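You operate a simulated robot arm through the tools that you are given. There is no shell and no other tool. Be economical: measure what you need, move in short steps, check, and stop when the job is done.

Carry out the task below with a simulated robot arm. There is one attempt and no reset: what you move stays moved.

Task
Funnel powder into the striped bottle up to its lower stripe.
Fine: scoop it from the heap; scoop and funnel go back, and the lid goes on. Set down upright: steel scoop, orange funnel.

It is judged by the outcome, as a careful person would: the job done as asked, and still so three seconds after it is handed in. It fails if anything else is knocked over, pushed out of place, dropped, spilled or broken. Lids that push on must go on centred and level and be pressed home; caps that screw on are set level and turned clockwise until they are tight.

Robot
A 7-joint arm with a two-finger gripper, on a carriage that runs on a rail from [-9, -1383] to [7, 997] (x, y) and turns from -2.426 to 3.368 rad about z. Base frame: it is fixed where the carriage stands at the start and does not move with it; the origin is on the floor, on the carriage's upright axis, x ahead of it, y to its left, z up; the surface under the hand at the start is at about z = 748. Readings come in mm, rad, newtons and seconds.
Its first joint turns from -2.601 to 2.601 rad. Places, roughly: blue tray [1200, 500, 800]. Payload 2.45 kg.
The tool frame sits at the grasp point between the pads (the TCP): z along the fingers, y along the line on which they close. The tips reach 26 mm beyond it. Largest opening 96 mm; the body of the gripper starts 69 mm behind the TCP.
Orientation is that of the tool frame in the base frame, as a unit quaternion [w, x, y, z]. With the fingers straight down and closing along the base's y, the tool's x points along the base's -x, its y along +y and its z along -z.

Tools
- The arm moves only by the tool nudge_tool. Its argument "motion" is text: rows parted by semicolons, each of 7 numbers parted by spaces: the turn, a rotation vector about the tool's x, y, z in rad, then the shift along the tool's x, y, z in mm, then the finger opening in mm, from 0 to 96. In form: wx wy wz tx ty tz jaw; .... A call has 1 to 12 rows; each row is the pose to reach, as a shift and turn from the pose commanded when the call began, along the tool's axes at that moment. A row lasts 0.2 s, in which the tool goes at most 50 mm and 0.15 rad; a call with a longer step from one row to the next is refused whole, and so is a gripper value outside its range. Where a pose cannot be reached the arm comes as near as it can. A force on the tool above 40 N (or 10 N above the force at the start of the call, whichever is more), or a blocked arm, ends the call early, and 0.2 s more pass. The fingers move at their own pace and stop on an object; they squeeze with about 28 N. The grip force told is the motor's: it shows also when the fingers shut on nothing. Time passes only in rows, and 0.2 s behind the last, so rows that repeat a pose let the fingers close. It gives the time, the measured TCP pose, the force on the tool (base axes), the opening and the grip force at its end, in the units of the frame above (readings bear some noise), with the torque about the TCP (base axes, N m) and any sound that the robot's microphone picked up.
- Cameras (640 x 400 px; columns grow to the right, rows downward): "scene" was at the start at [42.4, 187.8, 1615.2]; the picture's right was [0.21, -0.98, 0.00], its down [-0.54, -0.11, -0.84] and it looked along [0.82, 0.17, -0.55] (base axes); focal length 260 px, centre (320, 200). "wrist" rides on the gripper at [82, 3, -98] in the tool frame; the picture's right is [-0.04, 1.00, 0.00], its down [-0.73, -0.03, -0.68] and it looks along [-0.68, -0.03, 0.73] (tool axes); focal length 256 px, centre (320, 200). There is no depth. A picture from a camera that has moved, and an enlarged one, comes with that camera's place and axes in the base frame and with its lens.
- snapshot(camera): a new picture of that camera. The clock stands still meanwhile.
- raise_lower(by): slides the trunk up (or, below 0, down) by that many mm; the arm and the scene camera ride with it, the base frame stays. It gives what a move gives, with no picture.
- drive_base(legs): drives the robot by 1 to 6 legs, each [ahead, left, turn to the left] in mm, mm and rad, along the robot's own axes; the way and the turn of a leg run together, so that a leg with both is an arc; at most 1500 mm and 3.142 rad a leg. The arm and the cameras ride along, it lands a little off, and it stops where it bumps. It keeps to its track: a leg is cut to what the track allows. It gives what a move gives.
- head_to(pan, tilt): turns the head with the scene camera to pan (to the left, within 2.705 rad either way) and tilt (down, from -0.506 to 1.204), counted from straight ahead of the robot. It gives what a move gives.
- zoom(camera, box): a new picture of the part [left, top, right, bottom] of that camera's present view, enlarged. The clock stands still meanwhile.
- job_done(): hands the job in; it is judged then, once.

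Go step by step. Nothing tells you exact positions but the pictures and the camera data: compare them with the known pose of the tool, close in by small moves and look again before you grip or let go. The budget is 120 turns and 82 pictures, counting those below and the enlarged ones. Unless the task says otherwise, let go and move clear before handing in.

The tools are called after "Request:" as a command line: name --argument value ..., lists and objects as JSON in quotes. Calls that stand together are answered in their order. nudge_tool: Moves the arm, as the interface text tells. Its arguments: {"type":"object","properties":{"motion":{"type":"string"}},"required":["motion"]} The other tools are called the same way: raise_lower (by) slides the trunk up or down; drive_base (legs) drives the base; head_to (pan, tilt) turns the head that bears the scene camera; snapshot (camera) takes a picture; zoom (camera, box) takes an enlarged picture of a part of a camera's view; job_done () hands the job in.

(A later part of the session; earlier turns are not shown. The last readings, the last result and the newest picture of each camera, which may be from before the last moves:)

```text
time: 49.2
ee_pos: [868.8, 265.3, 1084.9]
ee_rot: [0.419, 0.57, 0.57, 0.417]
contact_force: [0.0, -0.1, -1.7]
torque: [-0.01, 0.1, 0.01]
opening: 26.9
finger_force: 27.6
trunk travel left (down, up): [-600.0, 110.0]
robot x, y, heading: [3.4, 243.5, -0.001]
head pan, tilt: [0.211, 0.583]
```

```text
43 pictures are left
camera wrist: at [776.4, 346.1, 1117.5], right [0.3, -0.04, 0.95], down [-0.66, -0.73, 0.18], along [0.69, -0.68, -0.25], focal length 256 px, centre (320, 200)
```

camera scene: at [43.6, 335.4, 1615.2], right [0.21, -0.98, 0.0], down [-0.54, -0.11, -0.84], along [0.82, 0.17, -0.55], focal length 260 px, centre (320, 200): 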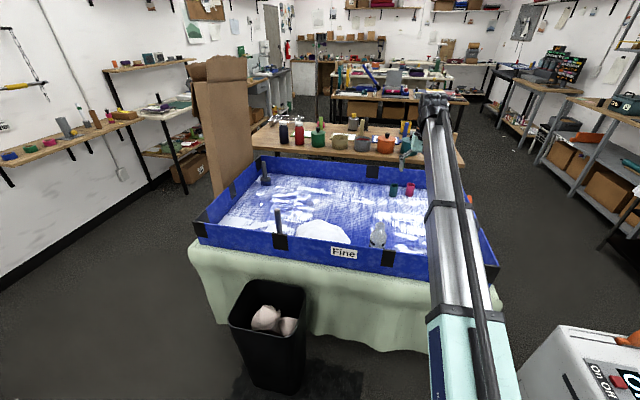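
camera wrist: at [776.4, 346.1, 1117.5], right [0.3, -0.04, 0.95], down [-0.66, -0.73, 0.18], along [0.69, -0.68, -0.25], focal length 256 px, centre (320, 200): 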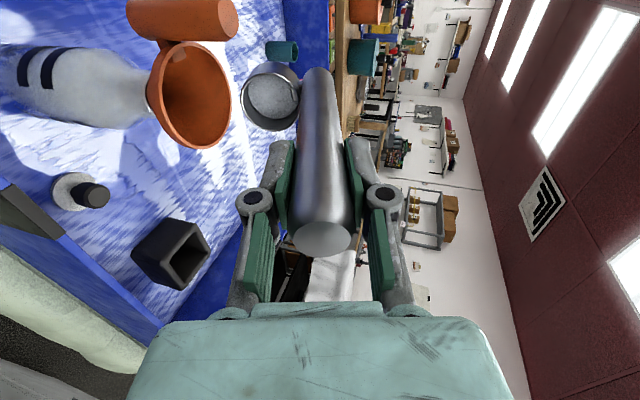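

Pouring works; a little powder is still in the cup. I tilt further and wait.

Request:
nudge_tool --motion "-0.14 0 0 0 -16.9 -7.7 0; -0.28 0 0 0 -34.6 -13 0; -0.42 0 0 0 -52.8 -15.6 0; -0.56 0 0 0 -71.3 -15.7 0; -0.56 0 0 0 -71.3 -15.7 0; -0.56 0 0 0 -71.3 -15.7 0; -0.56 0 0 0 -71.3 -15.7 0"

Request:
snapshot --camera "wrist"

Request:
zoom --camera "wrist" --box '[0, 0, 320, 200]'

```text
time: 50.8
ee_pos: [834.0, 264.9, 1023.4]
ee_rot: [0.56, 0.433, 0.433, 0.558]
contact_force: [0.4, -0.1, -1.7]
torque: [-0.03, 0.14, 0.0]
opening: 26.5
finger_force: 27.8
out of reach, approached as far as the arm can: row 2
trunk travel left (down, up): [-600.0, 110.0]
robot x, y, heading: [2.4, 247.0, -0.001]
head pan, tilt: [0.211, 0.583]
```

```text
42 pictures are left
camera wrist: at [737.1, 347.0, 1001.7], right [-0.25, -0.04, 0.97], down [-0.65, -0.73, -0.2], along [0.72, -0.68, 0.16], focal length 256 px, centre (320, 200)
```

wrist: 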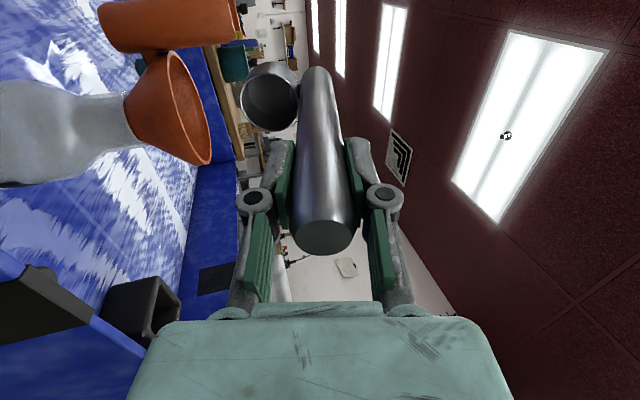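

```text
2.00 times, centred on (160, 100) of wrist
camera zoom: at [737.1, 347.0, 1001.7], right [-0.25, -0.04, 0.97], down [-0.65, -0.73, -0.2], along [0.72, -0.68, 0.16], focal length 512 px, centre (640, 400)
```

zoom: 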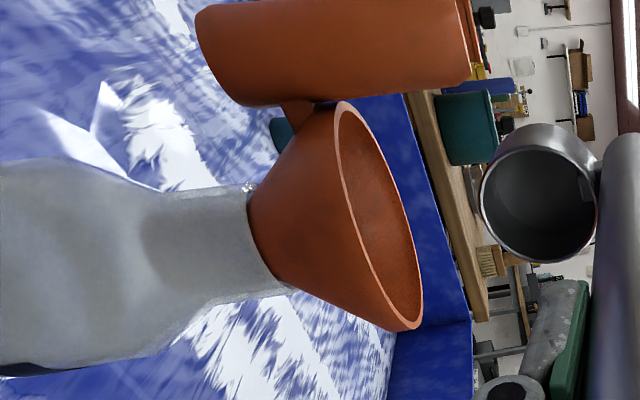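

The cup is empty and nothing seems spilled. I tip back to the pose from which the bottle shows and read its level.

Request:
nudge_tool --motion "0.14 0 0 0 15.6 9.8 0; 0.28 0 0 0 29.6 21.9 0; 0.42 0 0 0 41.8 35.7 0; 0.56 0 0 0 52 51.2 0; 0.56 0 0 0 52 51.2 0"

Request:
zoom --camera "wrist" --box '[0, 0, 320, 200]'

```text
time: 52.0
ee_pos: [868.7, 265.3, 1085.4]
ee_rot: [0.418, 0.571, 0.571, 0.417]
contact_force: [0.7, 0.3, -1.7]
torque: [-0.02, 0.11, 0.0]
opening: 26.9
finger_force: 28.0
out of reach, approached as far as the arm can: row 2
trunk travel left (down, up): [-600.0, 110.0]
robot x, y, heading: [2.4, 246.5, 0.001]
head pan, tilt: [0.211, 0.583]
```

```text
2.00 times, centred on (160, 100) of wrist
camera zoom: at [776.8, 347.6, 1118.2], right [0.3, -0.04, 0.95], down [-0.66, -0.73, 0.18], along [0.69, -0.68, -0.25], focal length 512 px, centre (640, 400)
```

zoom: 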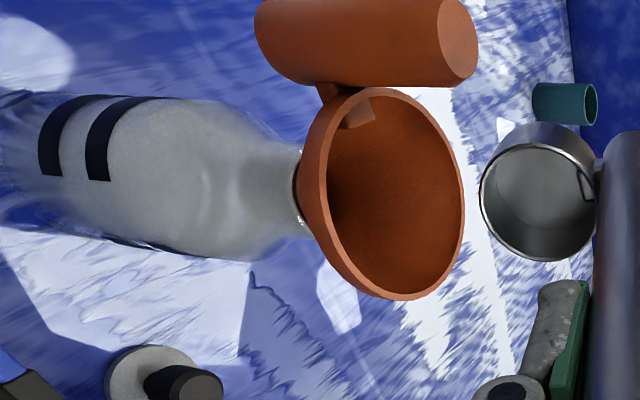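

Request:
zoom --camera "wrist" --box '[0, 20, 160, 140]'

```text
3.33 times, centred on (80, 80) of wrist
camera zoom: at [776.8, 347.6, 1118.2], right [0.3, -0.04, 0.95], down [-0.66, -0.73, 0.18], along [0.69, -0.68, -0.25], focal length 853 px, centre (1120, 600)
```

zoom: 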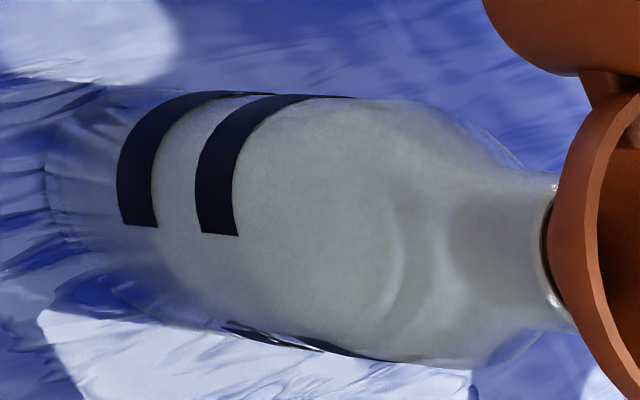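

Request:
zoom --camera "scene" --box '[360, 190, 440, 250]'

```text
6.67 times, centred on (400, 220) of scene
camera zoom: at [44.6, 434.1, 1615.2], right [0.21, -0.98, 0.0], down [-0.54, -0.11, -0.84], along [0.82, 0.17, -0.55], focal length 1732 px, centre (-213, 67)
```

zoom: 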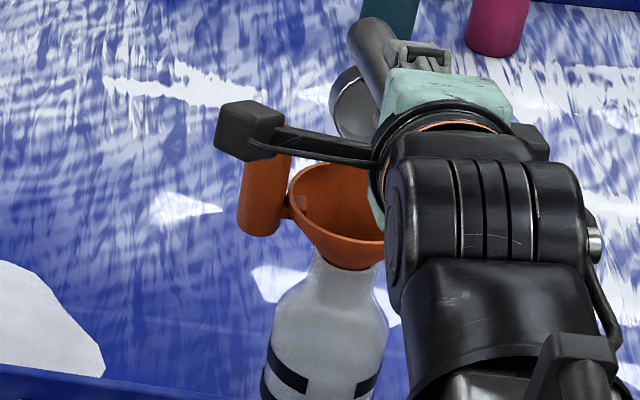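

The level is hard to judge from here. I right the scoop above the funnel and drive back to the heap, where I can look at the bottle at a lower angle.

Request:
nudge_tool --motion "0 0 0 0 32 -10 0; 0 0 0 0 64 -20 0; 0 0 0 0 95.2 -30.6 0; 0.14 0 0 0 95.2 -30.6 0; 0.28 0 0 0 95.2 -30.6 0; 0.42 0 0 0 95.2 -30.6 0; 0.56 0 0 0 95.2 -30.6 0; 0.7 0 0 0 95.2 -30.6 0; 0.84 0 0 0 95.2 -30.6 0; 0.98 0 0 0 95.2 -30.6 0; 1.12 0 0 0 95.2 -30.6 0; 1.26 0 0 0 95.2 -30.6 0"

Request:
drive_base --legs '[[0, 270, 0]]'

Request:
nudge_tool --motion "0 0 0 0 20 40 0; 0 0 0 0 40 80 0; 0 0 0 0 60 120 0; 0 0 0 0 80 160 0; 0 0 0.12 0 90 200 0; 0 0 0.24 0 90 210 0; 0 0 0.36 0 90 210 0; 0 0 0.45 0 90 210 0; 0 0 0.45 0 90 210 0"

Request:
snapshot --camera "wrist"

```text
time: 54.6
ee_pos: [869.2, 265.1, 1184.4]
ee_rot: [0.001, 0.707, 0.707, 0.0]
contact_force: [0.2, 0.7, -1.7]
torque: [-0.01, -0.05, -0.01]
opening: 26.8
finger_force: 28.2
trunk travel left (down, up): [-600.0, 110.0]
robot x, y, heading: [2.4, 248.5, -0.006]
head pan, tilt: [0.211, 0.583]
```

```text
time: 56.5
ee_pos: [870.4, 532.6, 1185.4]
ee_rot: [0.002, 0.709, 0.706, 0.001]
contact_force: [-0.6, 0.6, -1.6]
torque: [-0.02, 0.0, -0.03]
opening: 26.6
finger_force: 28.4
trunk travel left (down, up): [-600.0, 110.0]
robot x, y, heading: [2.1, 517.9, 0.001]
head pan, tilt: [0.211, 0.583]
```

```text
time: 58.5
ee_pos: [961.7, 530.9, 976.6]
ee_rot: [0.001, 0.848, 0.529, 0.002]
contact_force: [0.0, 0.0, -1.9]
torque: [-0.03, -0.01, -0.03]
opening: 26.9
finger_force: 27.8
trunk travel left (down, up): [-600.0, 110.0]
robot x, y, heading: [5.0, 517.7, -0.003]
head pan, tilt: [0.211, 0.583]
```

```text
37 pictures are left
camera wrist: at [1000.7, 603.6, 1073.2], right [0.88, -0.48, 0.0], down [-0.35, -0.65, 0.68], along [-0.32, -0.6, -0.73], focal length 256 px, centre (320, 200)
```

wrist: 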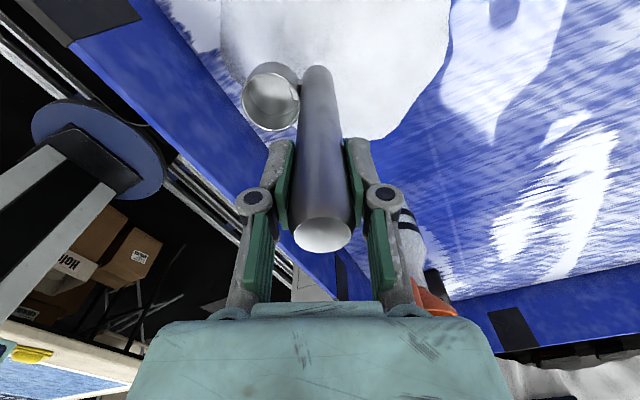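

Request:
zoom --camera "wrist" --box '[380, 190, 476, 250]'

```text
6.67 times, centred on (428, 220) of wrist
camera zoom: at [1000.7, 603.6, 1073.2], right [0.88, -0.48, 0.0], down [-0.35, -0.65, 0.68], along [-0.32, -0.6, -0.73], focal length 1707 px, centre (-400, 67)
```

zoom: 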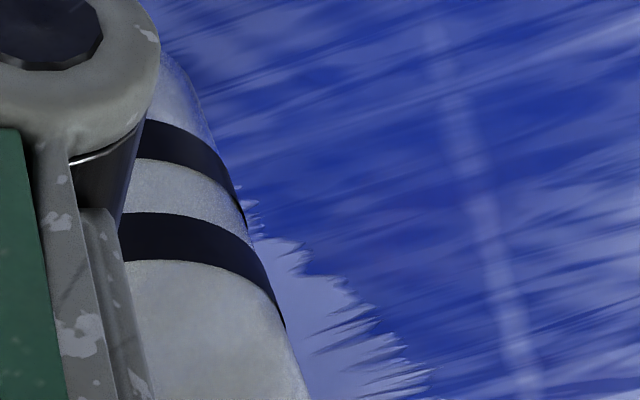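

I take the second scoop now from y ≈ 560, and will check the level before pouring it. First, undo the yaw.

Request:
nudge_tool --motion "0 0 -0.15 7 -9 0 0; 0 0 -0.3 14 -18 0 0; 0 0 -0.45 19.6 -26.1 -40 0; 0 0 -0.45 19.6 -26.1 -45 0; 0 0 -0.45 19.6 -26.1 -45 0"

Request:
nudge_tool --motion "-0.12 0 0 0 8 0 0; -0.24 0 0 0 16 0 0; -0.36 0 0 0 24 10 0; -0.48 0 0 0 32 20 0; -0.6 0 0 0 40 30 0; -0.6 0 0 0 40 40 0; -0.6 0 0 0 40 40 0"

```text
time: 59.8
ee_pos: [947.1, 560.2, 1019.5]
ee_rot: [0.001, 0.707, 0.707, 0.0]
contact_force: [0.3, -0.1, -0.9]
torque: [0.01, -0.06, 0.0]
opening: 26.8
finger_force: 27.9
trunk travel left (down, up): [-600.0, 110.0]
robot x, y, heading: [7.0, 516.9, -0.003]
head pan, tilt: [0.211, 0.583]
```

```text
time: 61.4
ee_pos: [988.4, 562.3, 979.6]
ee_rot: [0.212, 0.676, 0.674, 0.209]
contact_force: [-0.4, 0.4, -1.9]
torque: [-0.03, 0.07, 0.02]
opening: 26.8
finger_force: 27.8
trunk travel left (down, up): [-600.0, 110.0]
robot x, y, heading: [1.8, 514.5, -0.002]
head pan, tilt: [0.211, 0.583]
```

Same scooping stroke as before.

Request:
nudge_tool --motion "0 0 0 0 -11.3 16.5 0; 0 0 0 0 -22.6 33 0; 0 0 0 0 -35.6 52 0; 0 0 0 0 -52.4 42.9 0; 0 0 0 0 -68.9 31.6 0; 0.15 0 0 0 -70.5 21.4 0; 0.3 0 0 0 -61.5 17.2 0; 0.45 0 0 0 -48.5 15.9 0; 0.6 0 0 0 -31 15.2 0; 0.6 0 0 0 -26 5.2 0; 0.6 0 0 0 -12.9 -14.8 0; 0.6 0 0 0 -12.9 -14.8 0"

Request:
nudge_tool --motion "0 0 0.12 0 -5 0 0; 0 0 0.24 0 -10 0 0; 0 0 0.36 0 -15 0 0; 0 0 0.48 0 -20 0 0; 0 0 0.6 0 -20 0 0; 0 0 0.7 0 -20 0 0; 0 0 0.7 0 -20 0 0"

Request:
snapshot --camera "wrist"

```text
time: 64.0
ee_pos: [967.5, 559.8, 983.9]
ee_rot: [0.002, 0.708, 0.706, 0.0]
contact_force: [-0.4, -0.4, -1.0]
torque: [0.0, -0.04, -0.02]
opening: 26.4
finger_force: 28.5
trunk travel left (down, up): [-600.0, 110.0]
robot x, y, heading: [4.8, 513.9, -0.01]
head pan, tilt: [0.211, 0.583]
```

```text
time: 65.5
ee_pos: [948.5, 560.9, 985.1]
ee_rot: [0.002, 0.908, 0.419, 0.002]
contact_force: [0.0, 0.5, -1.7]
torque: [-0.01, -0.03, 0.03]
opening: 26.7
finger_force: 27.7
trunk travel left (down, up): [-600.0, 110.0]
robot x, y, heading: [4.3, 514.9, 0.0]
head pan, tilt: [0.211, 0.583]
```

```text
35 pictures are left
camera wrist: at [1003.3, 621.1, 1084.0], right [0.73, -0.68, 0.0], down [-0.5, -0.54, 0.68], along [-0.46, -0.5, -0.74], focal length 256 px, centre (320, 200)
```

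wrist: 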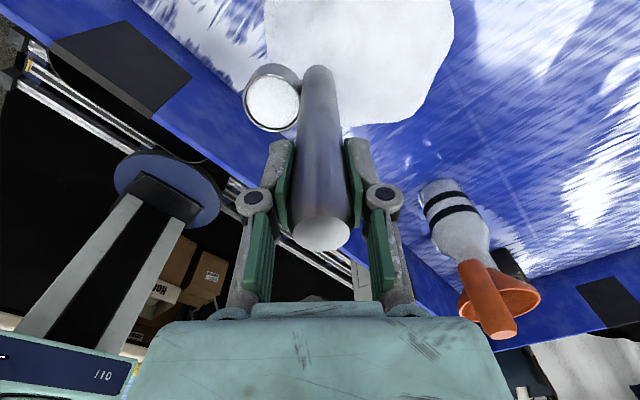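

Full again, and the bottle is fully in sight; I enlarge it.

Request:
zoom --camera "wrist" --box '[405, 170, 501, 260]'

```text
4.44 times, centred on (453, 215) of wrist
camera zoom: at [1003.3, 621.1, 1084.0], right [0.73, -0.68, 0.0], down [-0.5, -0.54, 0.68], along [-0.46, -0.5, -0.74], focal length 1138 px, centre (-271, 133)
```

zoom: 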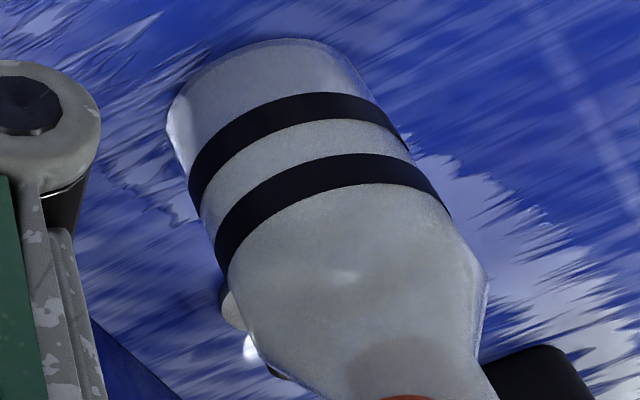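

I cannot yet tell powder from frosted glass, but two scoops (≈75–85 ml) should not exceed the stripe (≈95 ml). I'll pour the second one and compare the same view.

Request:
nudge_tool --motion "0 0 -0.1 0 0 -15 0; 0 0 -0.22 0 0 -40 0; 0 0 -0.34 0 0 -70 0; 0 0 -0.46 0 0 -100 0; 0 0 -0.58 0 0 -130 0; 0 0 -0.7 0 0 -160 0; 0 0 -0.7 0 0 -185 0; 0 0 -0.7 0 0 -200 0; 0 0 -0.7 0 0 -200 0"

Request:
drive_base --legs '[[0, -295, 0]]'

Request:
snapshot --camera "wrist"

```text
time: 67.5
ee_pos: [946.5, 562.0, 1185.7]
ee_rot: [0.001, 0.709, 0.706, 0.0]
contact_force: [0.9, 0.3, -1.5]
torque: [0.01, -0.01, -0.01]
opening: 26.6
finger_force: 27.6
trunk travel left (down, up): [-600.0, 110.0]
robot x, y, heading: [4.2, 513.3, -0.002]
head pan, tilt: [0.211, 0.583]
```

```text
time: 69.6
ee_pos: [946.9, 262.8, 1184.3]
ee_rot: [0.002, 0.71, 0.705, 0.001]
contact_force: [-0.5, -0.1, -1.5]
torque: [0.0, -0.01, 0.04]
opening: 26.5
finger_force: 28.0
trunk travel left (down, up): [-600.0, 110.0]
robot x, y, heading: [5.9, 217.1, -0.007]
head pan, tilt: [0.211, 0.583]
```

```text
33 pictures are left
camera wrist: at [949.5, 344.5, 1283.1], right [1.0, -0.05, 0.0], down [-0.04, -0.73, 0.68], along [-0.03, -0.68, -0.73], focal length 256 px, centre (320, 200)
```

wrist: 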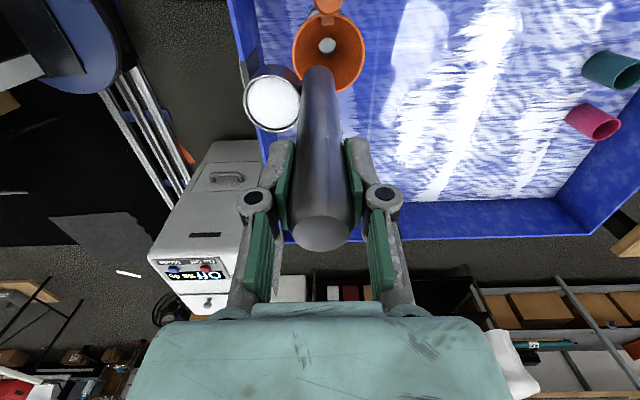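

Aligned again; I repeat the pour.

Request:
nudge_tool --motion "-0.1 0 0 1 14 20 0; -0.2 0 0 1 27 45 0; -0.3 0 0 1 39 67 0; -0.3 0 0 1 39 67 0; -0.42 0 0 1 24 64 0; -0.54 0 0 1 8 64 0; -0.66 0 0 1 -7 66 0; -0.78 0 0 1 -23 69 0; -0.9 0 0 1 -38 75 0; -1.02 0 0 1 -52 82 0; -1.14 0 0 1 -65 90 0; -1.26 0 0 1 -77 100 0"

Request:
nudge_tool --motion "-0.14 0 0 0 -16.9 -7.7 0; -0.28 0 0 0 -34.6 -13 0; -0.42 0 0 0 -52.8 -15.6 0; -0.56 0 0 0 -71.3 -15.7 0; -0.56 0 0 0 -71.3 -15.7 0; -0.56 0 0 0 -71.3 -15.7 0; -0.42 0 0 0 -52.8 -15.6 0; -0.28 0 0 0 -34.6 -13 0; -0.14 0 0 0 -16.9 -7.7 0; 0 0 0 0 0 0 0; 0 0 0 0 0 0 0"

Request:
snapshot --camera "wrist"

Request:
zoom --camera "wrist" --box '[0, 20, 160, 140]'

```text
time: 72.2
ee_pos: [867.5, 265.1, 1084.4]
ee_rot: [0.42, 0.572, 0.568, 0.417]
contact_force: [-0.3, -0.1, -1.5]
torque: [-0.02, 0.15, 0.0]
opening: 26.5
finger_force: 27.4
trunk travel left (down, up): [-600.0, 110.0]
robot x, y, heading: [-1.7, 220.2, -0.004]
head pan, tilt: [0.211, 0.583]
```

```text
time: 74.6
ee_pos: [868.3, 266.4, 1084.4]
ee_rot: [0.419, 0.572, 0.57, 0.416]
contact_force: [0.5, 0.0, -0.5]
torque: [0.04, 0.09, 0.04]
opening: 26.2
finger_force: 27.9
out of reach, approached as far as the arm can: row 2, 3, 4, 5, 6, 7, 8, 9
trunk travel left (down, up): [-600.0, 110.0]
robot x, y, heading: [2.1, 218.8, -0.007]
head pan, tilt: [0.211, 0.583]
```

```text
32 pictures are left
camera wrist: at [776.6, 347.7, 1117.6], right [0.3, -0.04, 0.95], down [-0.66, -0.73, 0.18], along [0.69, -0.68, -0.25], focal length 256 px, centre (320, 200)
```

wrist: 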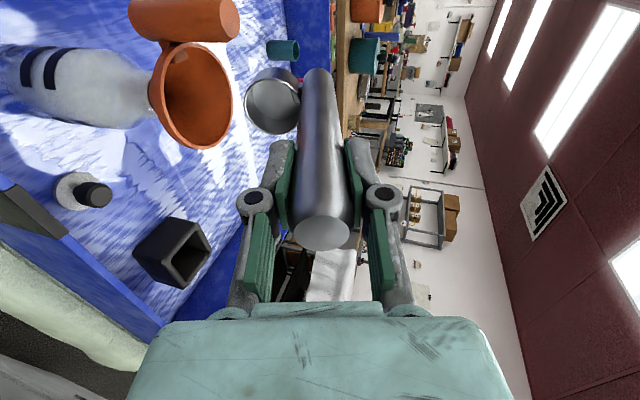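

```text
3.33 times, centred on (80, 80) of wrist
camera zoom: at [776.6, 347.7, 1117.6], right [0.3, -0.04, 0.95], down [-0.66, -0.73, 0.18], along [0.69, -0.68, -0.25], focal length 853 px, centre (1120, 600)
```

zoom: 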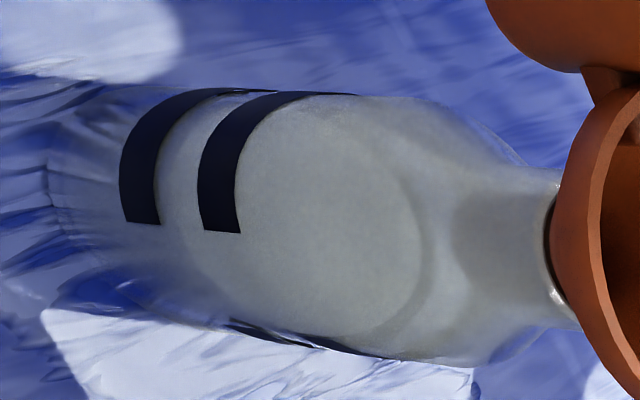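

The powder's surface now shows as a disc that has moved up relative to the first pour. I right the scoop, go back to the earlier viewpoint and compare.

Request:
nudge_tool --motion "0 0 0 0 32 -10 0; 0 0 0 0 64 -20 0; 0 0 0 0 95.2 -30.6 0; 0.14 0 0 0 95.2 -30.6 0; 0.28 0 0 0 95.2 -30.6 0; 0.42 0 0 0 95.2 -30.6 0; 0.56 0 0 0 95.2 -30.6 0; 0.7 0 0 0 95.2 -30.6 0; 0.84 0 0 0 95.2 -30.6 0; 0.98 0 0 0 95.2 -30.6 0; 1.12 0 0 0 95.2 -30.6 0; 1.26 0 0 0 95.2 -30.6 0"

Request:
drive_base --legs '[[0, 295, 0]]'

Request:
nudge_tool --motion "0 0 0 0 20 40 0; 0 0 0 0 40 80 0; 0 0 0 0 60 120 0; 0 0 0.1 0 80 160 0; 0 0 0.22 0 80 185 0; 0 0 0.34 0 80 195 0; 0 0 0.46 0 80 195 0; 0 0 0.58 0 80 195 0; 0 0 0.7 0 80 195 0; 0 0 0.7 0 80 195 0"

Request:
zoom --camera "wrist" --box '[405, 170, 501, 260]'

```text
time: 77.2
ee_pos: [870.0, 264.7, 1184.3]
ee_rot: [0.001, 0.71, 0.704, 0.001]
contact_force: [-0.2, 0.5, -1.0]
torque: [-0.01, 0.0, -0.01]
opening: 26.6
finger_force: 28.0
trunk travel left (down, up): [-600.0, 110.0]
robot x, y, heading: [0.8, 221.4, -0.003]
head pan, tilt: [0.211, 0.583]
```

```text
time: 79.2
ee_pos: [871.2, 557.6, 1184.9]
ee_rot: [0.002, 0.71, 0.704, 0.001]
contact_force: [-0.8, 0.2, -1.6]
torque: [-0.02, 0.01, 0.04]
opening: 26.5
finger_force: 27.8
trunk travel left (down, up): [-600.0, 110.0]
robot x, y, heading: [3.8, 510.1, -0.015]
head pan, tilt: [0.211, 0.583]
```

```text
time: 81.4
ee_pos: [952.5, 557.0, 990.6]
ee_rot: [0.0, 0.909, 0.416, 0.002]
contact_force: [0.2, 0.6, -2.4]
torque: [0.0, -0.03, -0.02]
opening: 26.6
finger_force: 28.0
trunk travel left (down, up): [-600.0, 110.0]
robot x, y, heading: [3.0, 516.1, -0.015]
head pan, tilt: [0.211, 0.583]
```

```text
4.44 times, centred on (453, 215) of wrist
camera zoom: at [1007.6, 615.1, 1088.8], right [0.73, -0.68, 0.0], down [-0.5, -0.54, 0.68], along [-0.46, -0.5, -0.74], focal length 1138 px, centre (-271, 133)
```

zoom: 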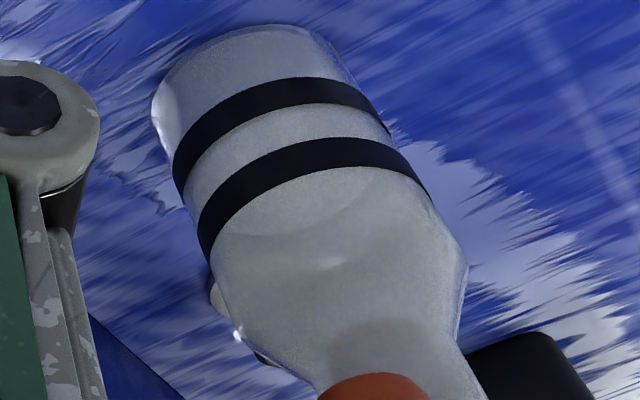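

Request:
zoom --camera "wrist" --box '[424, 170, 480, 222]'

```text
7.69 times, centred on (452, 196) of wrist
camera zoom: at [1007.6, 615.1, 1088.8], right [0.73, -0.68, 0.0], down [-0.5, -0.54, 0.68], along [-0.46, -0.5, -0.74], focal length 1969 px, centre (-695, 231)
```

zoom: 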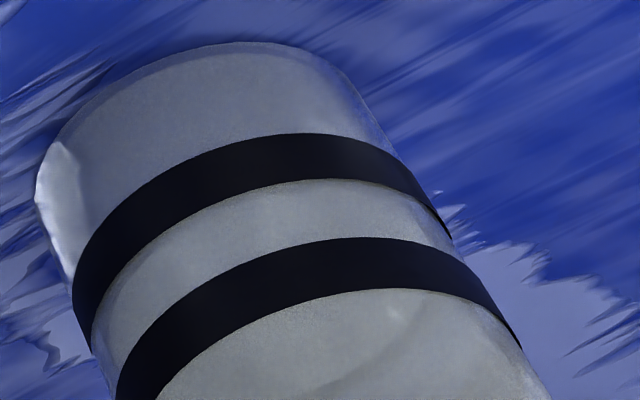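

The surface seems to be at about the lower stripe, but I want a flatter view. I drive to the scoop's resting place and lower the hand to look at the bottle at a shallow angle.

Request:
drive_base --legs '[[0, 170, 0.01]]'

Request:
nudge_tool --motion "0 0 0 0 0 25 0; 0 0 0 0 0 50 0; 0 0 0 0 0 65 0; 0 0 0 0 0 65 0"

Request:
snapshot --camera "wrist"

```text
time: 82.9
ee_pos: [951.8, 737.4, 989.6]
ee_rot: [0.001, 0.907, 0.422, 0.002]
contact_force: [-0.2, -0.2, -1.6]
torque: [-0.01, -0.03, -0.01]
opening: 26.4
finger_force: 28.1
trunk travel left (down, up): [-600.0, 110.0]
robot x, y, heading: [1.3, 684.3, 0.003]
head pan, tilt: [0.211, 0.583]
```

```text
time: 83.9
ee_pos: [953.1, 736.0, 925.6]
ee_rot: [0.001, 0.906, 0.423, 0.001]
contact_force: [0.0, 0.4, -1.1]
torque: [-0.03, -0.06, 0.01]
opening: 26.6
finger_force: 27.7
trunk travel left (down, up): [-600.0, 110.0]
robot x, y, heading: [2.0, 680.1, 0.002]
head pan, tilt: [0.211, 0.583]
```

```text
28 pictures are left
camera wrist: at [1008.1, 796.9, 1024.1], right [0.74, -0.67, 0.0], down [-0.5, -0.54, 0.68], along [-0.45, -0.5, -0.74], focal length 256 px, centre (320, 200)
```

wrist: 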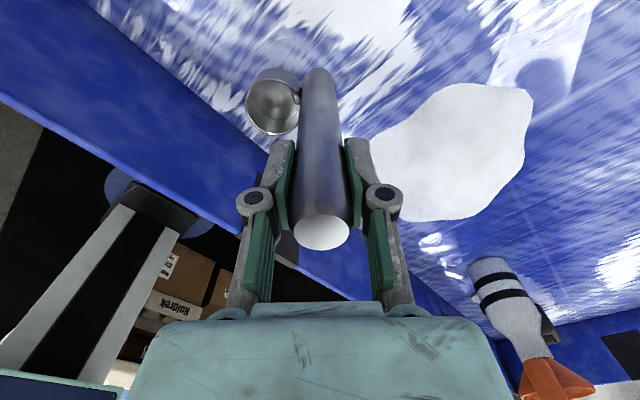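

Request:
zoom --camera "wrist" --box '[455, 245, 567, 350]'

```text
3.81 times, centred on (511, 298) of wrist
camera zoom: at [1008.1, 796.9, 1024.1], right [0.74, -0.67, 0.0], down [-0.5, -0.54, 0.68], along [-0.45, -0.5, -0.74], focal length 975 px, centre (-408, -171)
```

zoom: 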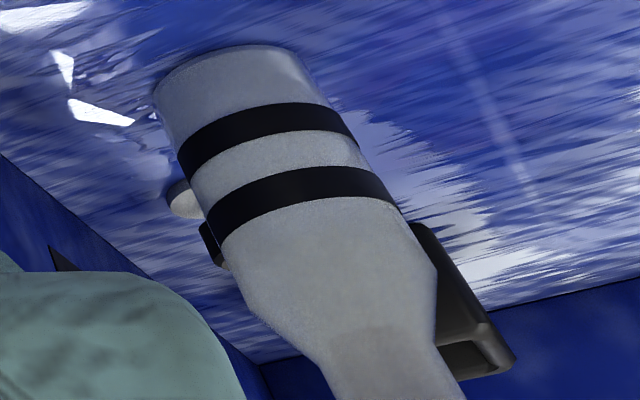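

Request:
zoom --camera "wrist" --box '[476, 250, 532, 305]'

```text
7.27 times, centred on (504, 278) of wrist
camera zoom: at [1008.1, 796.9, 1024.1], right [0.74, -0.67, 0.0], down [-0.5, -0.54, 0.68], along [-0.45, -0.5, -0.74], focal length 1862 px, centre (-1018, -364)
```

zoom: 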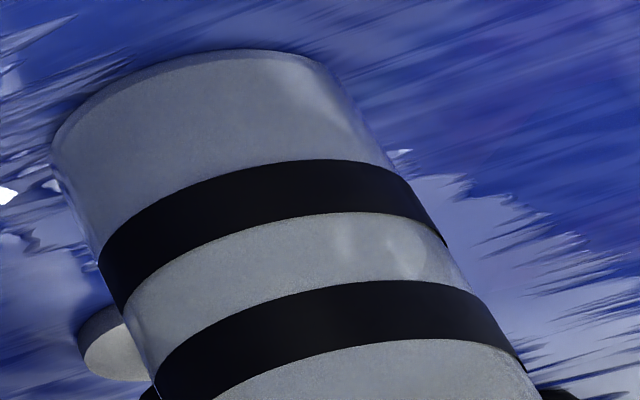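

The transition lies behind the lower stripe (z 784–796), and the far rim of the powder surface measures about 796, so the level is at the lower stripe. I add no more and put the scoop back in its place.

Request:
nudge_tool --motion "0 0 -0.12 -4 0.5 -10 0; 0 0 -0.24 -8 1 -10 0; 0 0 -0.36 -11.8 1.5 -10 0; 0 0 -0.48 -11.8 1.5 -10 0; 0 0 -0.6 -11.8 1.5 -10 0; 0 0 -0.7 -11.8 1.5 -10 0; 0 0 -0.7 -11.8 1.5 -10 0"

Request:
snapshot --camera "wrist"

```text
time: 85.5
ee_pos: [947.8, 726.5, 934.9]
ee_rot: [0.003, 0.706, 0.708, 0.0]
contact_force: [0.2, -0.6, -2.0]
torque: [-0.02, -0.01, -0.01]
opening: 26.5
finger_force: 27.9
trunk travel left (down, up): [-600.0, 110.0]
robot x, y, heading: [2.6, 687.0, 0.002]
head pan, tilt: [0.211, 0.583]
```

```text
25 pictures are left
camera wrist: at [949.8, 808.3, 1033.8], right [1.0, -0.04, 0.0], down [-0.03, -0.73, 0.68], along [-0.02, -0.68, -0.73], focal length 256 px, centre (320, 200)
```

wrist: 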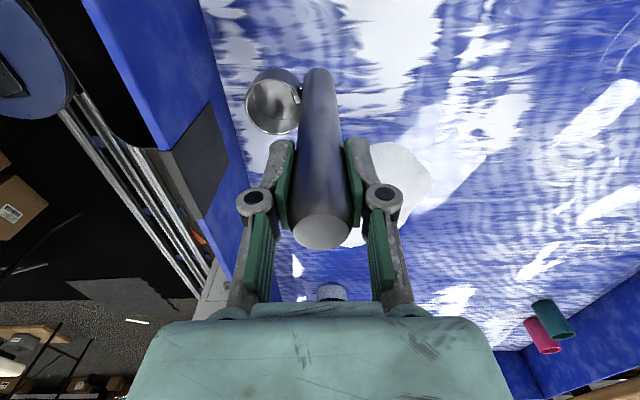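

Request:
nudge_tool --motion "0 0 0 0 -1 20 0; 0 0 0 0 -1 30 0; 0 0 0 0 -1 34 0; 0 0 0 0 -1 37 0; 0 0 0 0 -1 37 0"

```text
time: 86.7
ee_pos: [945.4, 728.7, 898.3]
ee_rot: [0.001, 0.706, 0.708, 0.0]
contact_force: [0.1, -0.1, -1.6]
torque: [-0.04, -0.04, 0.01]
opening: 26.5
finger_force: 27.8
trunk travel left (down, up): [-600.0, 110.0]
robot x, y, heading: [0.3, 684.2, 0.003]
head pan, tilt: [0.211, 0.583]
```

Request:
nudge_tool --motion "0 0 0 0 0 2 0; 0 0 0 0 0 4 0; 0 0 0 0 0 6 0; 0 0 0 0 0 6 0"

```text
time: 87.7
ee_pos: [944.4, 727.5, 896.4]
ee_rot: [0.003, 0.707, 0.708, 0.002]
contact_force: [1.0, -1.6, 19.5]
torque: [0.02, -0.03, -0.02]
opening: 26.8
finger_force: 28.4
trunk travel left (down, up): [-600.0, 110.0]
robot x, y, heading: [5.0, 686.3, 0.002]
head pan, tilt: [0.211, 0.583]
```

On the floor. I ease off, open and rise, then look.

Request:
nudge_tool --motion "0 0 0 0 0 -1.5 0; 0 0 0 0 0 -1.5 0; 0 0 0 0 0 -1.5 32; 0 0 0 0 0 -1.5 44; 0 0 0 0 0 -1.5 60; 0 0 0 0 0 -20 70; 0 0 0 0 0 -60 80; 0 0 0 0 0 -100 90; 0 0 0 0 0 -130 96; 0 0 0 0 0 -130 96"

Request:
snapshot --camera "wrist"

```text
time: 89.9
ee_pos: [943.1, 726.5, 1022.7]
ee_rot: [0.002, 0.707, 0.707, 0.001]
contact_force: [0.3, 0.0, -0.1]
torque: [0.01, -0.02, 0.04]
opening: 96.2
finger_force: 0.0
trunk travel left (down, up): [-600.0, 110.0]
robot x, y, heading: [6.9, 681.5, 0.007]
head pan, tilt: [0.211, 0.583]
```

```text
24 pictures are left
camera wrist: at [945.8, 807.8, 1121.0], right [1.0, -0.04, 0.0], down [-0.03, -0.73, 0.68], along [-0.02, -0.68, -0.73], focal length 256 px, centre (320, 200)
```

wrist: 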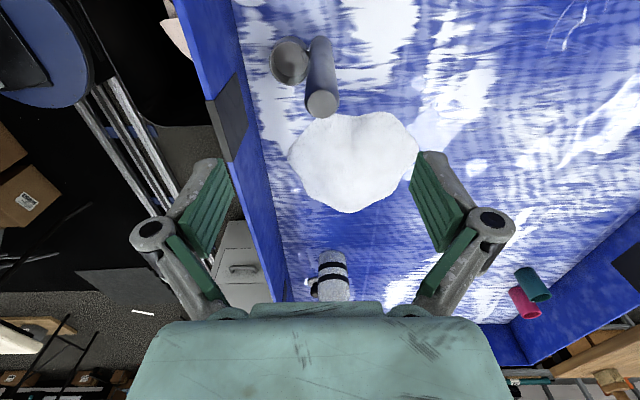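

The scoop stands upright in place. I turn the hand back, rise and drive to the funnel handle.

Request:
nudge_tool --motion "0 0 -0.14 0 -5 -15 96; 0 0 -0.28 0 -10 -30 96; 0 0 -0.42 0 -15 -45 96; 0 0 -0.56 0 -20 -60 96; 0 0 -0.7 0 -25 -75 96; 0 0 -0.84 0 -30 -90 96; 0 0 -0.98 0 -30 -100 96; 0 0 -1.12 0 -30 -100 96; 0 0 -1.26 0 -30 -100 96; 0 0 -1.4 0 -30 -100 96; 0 0 -1.54 0 -30 -100 96; 0 0 -1.5708 0 -30 -100 96"

Request:
drive_base --legs '[[0, -405, -0.005]]'

Request:
snapshot --camera "wrist"

```text
time: 92.5
ee_pos: [913.2, 726.9, 1122.9]
ee_rot: [0.002, -0.003, 1.0, 0.0]
contact_force: [-0.1, 0.0, -0.4]
torque: [0.0, 0.0, 0.01]
opening: 96.2
finger_force: 0.1
trunk travel left (down, up): [-600.0, 110.0]
robot x, y, heading: [2.5, 683.0, -0.001]
head pan, tilt: [0.211, 0.583]
```

```text
time: 95.0
ee_pos: [913.1, 321.4, 1122.5]
ee_rot: [0.002, 0.003, 1.0, -0.002]
contact_force: [0.8, -0.3, -0.9]
torque: [0.0, -0.01, -0.01]
opening: 95.9
finger_force: 0.0
trunk travel left (down, up): [-600.0, 110.0]
robot x, y, heading: [-1.3, 285.8, -0.004]
head pan, tilt: [0.211, 0.583]
```

```text
23 pictures are left
camera wrist: at [830.4, 324.5, 1219.9], right [0.04, 1.0, 0.0], down [0.73, -0.03, 0.68], along [0.68, -0.03, -0.73], focal length 256 px, centre (320, 200)
```

wrist: 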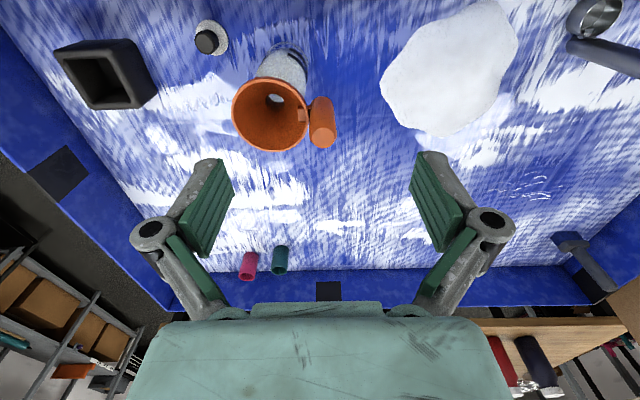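

Handle top is at (955,322.5), z ≈ 997. I go down and grip it as before.

Request:
nudge_tool --motion "0 0 0 -21 0.5 35 80; 0 0 0 -42 1 70 60; 0 0 0 -42 1 105 48; 0 0 0 -42 1 138 46; 0 0 0 -42 1 138 46; 0 0 0 -42 1 138 0; 0 0 0 -42 1 138 0; 0 0 0 -42 1 138 0"

Request:
snapshot --camera "wrist"

```text
time: 96.8
ee_pos: [952.9, 321.1, 985.1]
ee_rot: [0.002, 0.003, 1.0, 0.0]
contact_force: [-0.2, 1.4, 1.0]
torque: [0.03, 0.03, -0.02]
opening: 27.2
finger_force: 28.0
trunk travel left (down, up): [-600.0, 110.0]
robot x, y, heading: [2.0, 282.9, -0.006]
head pan, tilt: [0.211, 0.583]
```

```text
22 pictures are left
camera wrist: at [871.5, 324.6, 1081.8], right [0.04, 1.0, 0.0], down [0.73, -0.03, 0.68], along [0.68, -0.03, -0.73], focal length 256 px, centre (320, 200)
```

wrist: 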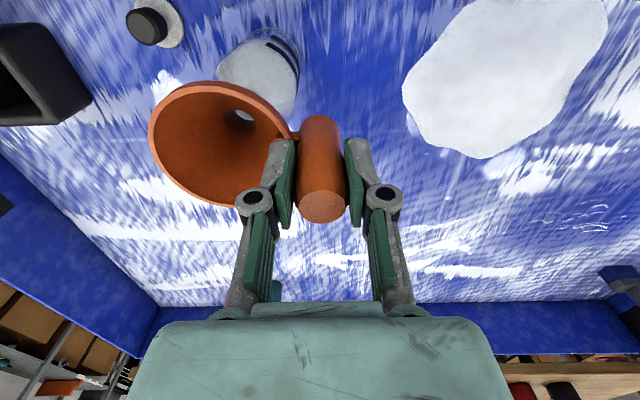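

Gripped. I lift straight up slowly.

Request:
nudge_tool --motion "0 0 0 0 0 -8 0; 0 0 0 0 0 -16 0; 0 0 0 0 0 -26 0; 0 0 0 0 0 -36 0; 0 0 0 0 0 -50 0; 0 0 0 0 0 -70 0; 0 0 0 0 0 -90 0; 0 0 0 0 0 -110 0; 0 0 0 0 -30 -110 0; 0 0 0 0 -60 -110 0; 0 0 0 0 -60 -110 0"

Request:
snapshot --camera "wrist"

Request:
zoom --camera "wrist" --box '[270, 0, 430, 110]'

```text
time: 99.2
ee_pos: [953.7, 261.7, 1091.5]
ee_rot: [0.002, 0.002, 1.0, -0.001]
contact_force: [-0.3, 0.6, -1.4]
torque: [0.09, 0.0, 0.01]
opening: 26.8
finger_force: 28.1
trunk travel left (down, up): [-600.0, 110.0]
robot x, y, heading: [1.7, 283.2, -0.003]
head pan, tilt: [0.211, 0.583]
```

```text
21 pictures are left
camera wrist: at [870.7, 265.6, 1189.2], right [0.04, 1.0, 0.0], down [0.73, -0.03, 0.68], along [0.68, -0.03, -0.73], focal length 256 px, centre (320, 200)
```

wrist: 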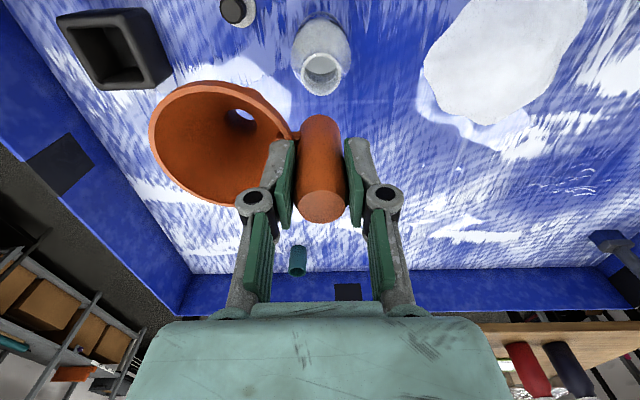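

```text
3.64 times, centred on (350, 55) of wrist
camera zoom: at [870.7, 265.6, 1189.2], right [0.04, 1.0, 0.0], down [0.73, -0.03, 0.68], along [0.68, -0.03, -0.73], focal length 931 px, centre (211, 727)
```

zoom: 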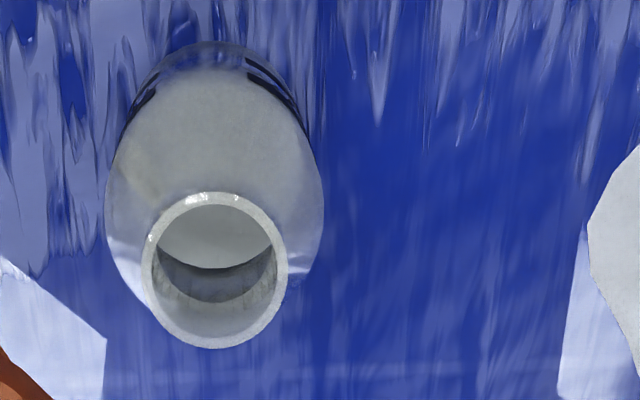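

Looking through the mouth, the powder's far edge computes to z ≈ 799±6, close to the stripe, so the fill stands. Now the funnel goes back: drive to its stand.

Request:
drive_base --legs '[[0, -222, 0.003]]'

Request:
snapshot --camera "wrist"

```text
time: 100.8
ee_pos: [950.5, 42.3, 1091.7]
ee_rot: [0.002, 0.002, 1.0, -0.001]
contact_force: [-0.3, -0.2, -1.4]
torque: [0.07, -0.02, 0.01]
opening: 26.9
finger_force: 28.3
trunk travel left (down, up): [-600.0, 110.0]
robot x, y, heading: [-0.3, 67.8, -0.003]
head pan, tilt: [0.211, 0.583]
```

```text
19 pictures are left
camera wrist: at [869.3, 45.7, 1189.2], right [0.04, 1.0, 0.0], down [0.73, -0.03, 0.68], along [0.68, -0.03, -0.73], focal length 256 px, centre (320, 200)
```

wrist: 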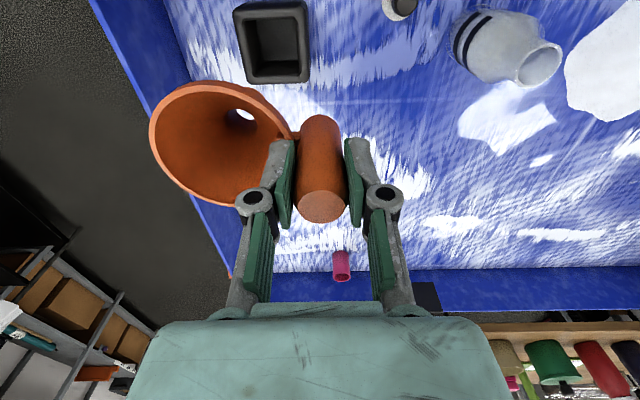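

The stand is right below. I align (y −3.4) and lower the funnel into it.

Request:
nudge_tool --motion "0 0 0 -0.7 -3.4 30 0; 0 0 0 -0.7 -3.4 60 0; 0 0 0 -0.7 -3.4 90 0; 0 0 0 -0.7 -3.4 120 0; 0 0 0 -0.7 -3.4 150 0; 0 0 0 -0.7 -3.4 175 0; 0 0 0 -0.7 -3.4 190 0; 0 0 0 -0.7 -3.4 200 0; 0 0 0 -0.7 -3.4 207 0; 0 0 0 -0.7 -3.4 207 0"

Request:
snapshot --camera "wrist"

```text
time: 103.0
ee_pos: [952.7, 38.9, 883.0]
ee_rot: [0.003, 0.002, 1.0, -0.001]
contact_force: [0.8, 0.2, -0.5]
torque: [0.07, -0.02, -0.02]
opening: 27.2
finger_force: 27.7
trunk travel left (down, up): [-600.0, 110.0]
robot x, y, heading: [0.3, 62.0, -0.001]
head pan, tilt: [0.211, 0.583]
```

```text
18 pictures are left
camera wrist: at [871.2, 42.0, 981.8], right [0.04, 1.0, 0.0], down [0.73, -0.03, 0.68], along [0.68, -0.03, -0.73], focal length 256 px, centre (320, 200)
```

wrist: 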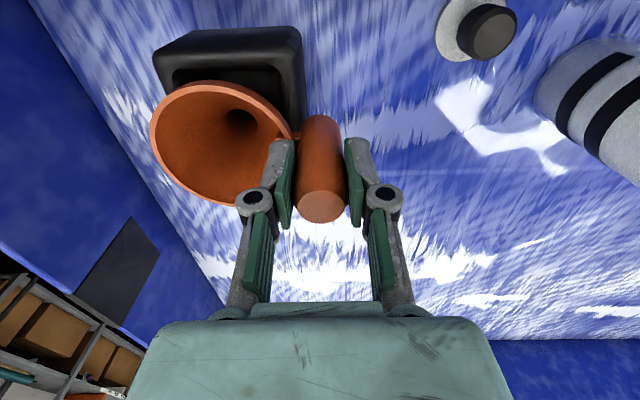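

Going in cleanly; a few more millimetres until it rests.

Request:
nudge_tool --motion "0 0 0 0 0 2 0; 0 0 0 0 0 4 0; 0 0 0 0 0 6 0; 0 0 0 0 0 7 0; 0 0 0 0 0 7 0"

```text
time: 104.2
ee_pos: [952.0, 38.3, 878.3]
ee_rot: [0.003, 0.001, 1.0, -0.001]
contact_force: [-2.9, 1.0, 2.7]
torque: [-0.16, 0.11, -0.13]
opening: 26.8
finger_force: 27.7
trunk travel left (down, up): [-600.0, 110.0]
robot x, y, heading: [1.0, 67.5, 0.002]
head pan, tilt: [0.211, 0.583]
```

Request:
nudge_tool --motion "0 0 0 1.5 0 0 0; 0 0 0 1.5 0 1.5 0; 0 0 0 1.5 0 3 0; 0 0 0 1.5 0 3 0"

```text
time: 105.2
ee_pos: [951.0, 38.1, 875.6]
ee_rot: [0.002, 0.001, 1.0, -0.001]
contact_force: [-1.8, -0.6, 11.1]
torque: [-0.12, 0.08, -0.07]
opening: 26.9
finger_force: 28.0
trunk travel left (down, up): [-600.0, 110.0]
robot x, y, heading: [2.6, 61.5, -0.008]
head pan, tilt: [0.211, 0.583]
```

Resting (11 N). I ease off, release and rise to look.

Request:
nudge_tool --motion "0 0 0 0 0 -1 0; 0 0 0 0 0 -1 0; 0 0 0 0 0 -1 32; 0 0 0 0 0 -1 44; 0 0 0 0 0 -1 46; 0 0 0 0 0 -25 46; 0 0 0 0 0 -60 60; 0 0 0 40 0 -90 80; 0 0 0 80 0 -120 96; 0 0 0 120 0 -140 96; 0 0 0 120 0 -140 96"

Request:
zoom --camera "wrist" --box '[200, 40, 440, 190]'

```text
time: 107.7
ee_pos: [830.0, 39.7, 1012.9]
ee_rot: [0.001, 0.002, 1.0, 0.0]
contact_force: [0.3, 0.7, -0.1]
torque: [0.02, 0.01, 0.0]
opening: 95.8
finger_force: 0.1
trunk travel left (down, up): [-600.0, 110.0]
robot x, y, heading: [0.7, 58.8, -0.004]
head pan, tilt: [0.211, 0.583]
```

```text
2.67 times, centred on (320, 115) of wrist
camera zoom: at [749.0, 43.4, 1111.0], right [0.04, 1.0, 0.0], down [0.73, -0.03, 0.68], along [0.68, -0.03, -0.73], focal length 683 px, centre (320, 427)
```

zoom: 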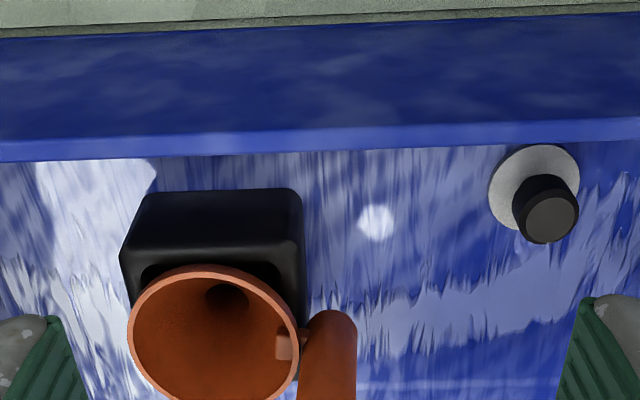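

The funnel stands upright in its stand. For the lid, near the front wall, I turn the hand 180° so the wrist camera stays clear of the wall.

Request:
nudge_tool --motion "0 0 0.14 0 0 -10 96; 0 0 0.28 0 0 -20 96; 0 0 0.42 0 0 -30 96; 0 0 0.56 0 0 -40 96; 0 0 0.7 0 0 -50 96; 0 0 0.84 0 0 -50 96; 0 0 0.98 0 0 -50 96; 0 0 1.12 0 0 -50 96; 0 0 1.26 0 0 -50 96; 0 0 1.4 0 0 -50 96; 0 0 1.54 0 0 -50 96; 0 0 1.5708 0 0 -50 96"

Request:
nudge_tool --motion "0 0 0.14 10 10 0 96; 0 0 0.28 20 20 0 96; 0 0 0.42 30 30 0 96; 0 0 0.56 40 40 0 96; 0 0 0.7 50 50 0 96; 0 0 0.84 60 60 0 96; 0 0 0.98 70 70 0 96; 0 0 1.12 80 80 0 96; 0 0 1.26 90 80 0 96; 0 0 1.4 100 80 0 96; 0 0 1.54 110 80 0 96; 0 0 1.5708 110 80 0 96"

Request:
snapshot --camera "wrist"

```text
time: 110.2
ee_pos: [830.8, 38.7, 1064.3]
ee_rot: [0.002, 0.709, 0.705, 0.0]
contact_force: [1.0, -0.2, 0.3]
torque: [0.0, -0.01, 0.0]
opening: 96.1
finger_force: 0.2
trunk travel left (down, up): [-600.0, 110.0]
robot x, y, heading: [0.1, 61.3, -0.005]
head pan, tilt: [0.211, 0.583]
```

```text
time: 112.8
ee_pos: [913.0, 119.1, 1064.3]
ee_rot: [0.001, 0.995, 0.098, 0.002]
contact_force: [-0.7, 0.4, 0.8]
torque: [0.0, 0.01, -0.01]
opening: 95.9
finger_force: 0.1
out of reach, approached as far as the arm can: row 10, 11, 12
trunk travel left (down, up): [-600.0, 110.0]
robot x, y, heading: [-2.0, 60.6, -0.002]
head pan, tilt: [0.211, 0.583]
```

```text
16 pictures are left
camera wrist: at [993.6, 131.8, 1163.3], right [0.16, -0.99, 0.0], down [-0.73, -0.11, 0.68], along [-0.67, -0.11, -0.74], focal length 256 px, centre (320, 200)
```

wrist: 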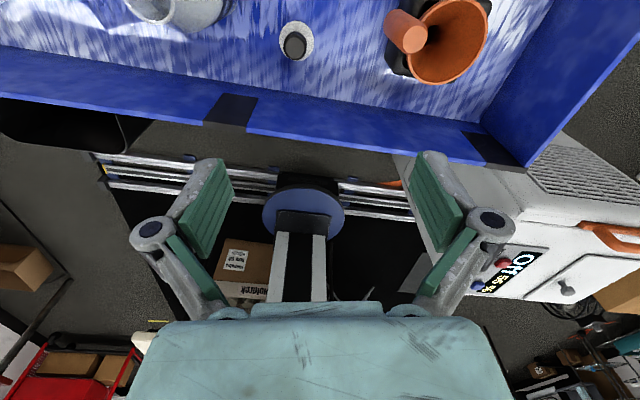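

The yaw stops 0.2 rad short of 180°, which is fine. Lid knob computes to about (913,150.5), top z ≈ 784. I move above it.

Request:
nudge_tool --motion "0 0 -0.02 2 -10 40 80; 0 0 -0.02 4 -20 80 70; 0 0 -0.02 6.1 -30.8 120 60; 0 0 -0.02 6.1 -30.8 155 60; 0 0 -0.02 6.1 -30.8 175 60; 0 0 -0.02 6.1 -30.8 175 60"

Request:
snapshot --camera "wrist"

```text
time: 114.2
ee_pos: [913.6, 147.1, 889.2]
ee_rot: [-0.001, 0.994, 0.114, 0.001]
contact_force: [0.0, 0.3, -0.2]
torque: [-0.04, -0.04, 0.0]
opening: 60.2
finger_force: 0.1
out of reach, approached as far as the arm can: row 3, 4, 5, 6
trunk travel left (down, up): [-600.0, 110.0]
robot x, y, heading: [-3.2, 65.2, -0.009]
head pan, tilt: [0.211, 0.583]
```

```text
15 pictures are left
camera wrist: at [993.3, 161.6, 987.8], right [0.19, -0.98, 0.0], down [-0.72, -0.14, 0.68], along [-0.66, -0.12, -0.74], focal length 256 px, centre (320, 200)
```

wrist: 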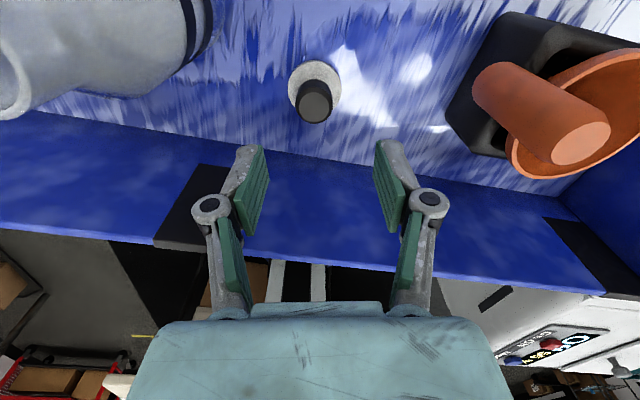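

Knob at (911.7,151.5). I descend and grip it.

Request:
nudge_tool --motion "0 0 -0.05 -0.9 -4.7 30 60; 0 0 -0.05 -0.9 -4.7 60 56; 0 0 -0.05 -0.9 -4.7 85 56; 0 0 -0.05 -0.9 -4.7 100 56; 0 0 -0.05 -0.9 -4.7 100 56; 0 0 -0.05 -0.9 -4.7 100 0; 0 0 -0.05 -0.9 -4.7 100 0; 0 0 -0.05 -0.9 -4.7 100 0"

Request:
snapshot --camera "wrist"

```text
time: 116.0
ee_pos: [910.6, 152.6, 788.5]
ee_rot: [0.001, 0.991, 0.133, 0.002]
contact_force: [-0.6, 0.9, 2.5]
torque: [-0.01, -0.03, 0.03]
opening: 27.6
finger_force: 27.6
trunk travel left (down, up): [-600.0, 110.0]
robot x, y, heading: [-2.2, 63.4, -0.004]
head pan, tilt: [0.211, 0.583]
```

```text
14 pictures are left
camera wrist: at [991.3, 169.6, 887.1], right [0.22, -0.97, 0.0], down [-0.72, -0.16, 0.68], along [-0.66, -0.15, -0.74], focal length 256 px, centre (320, 200)
```

wrist: 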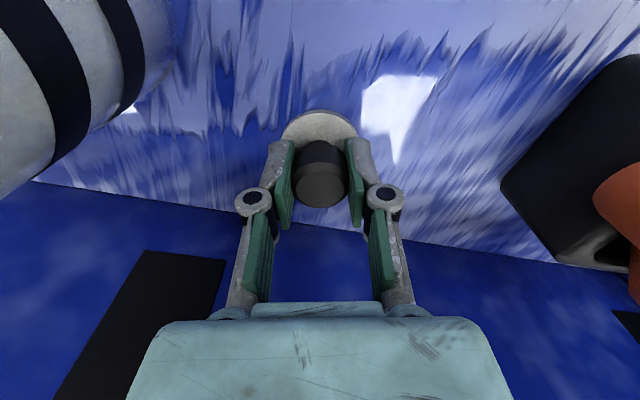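

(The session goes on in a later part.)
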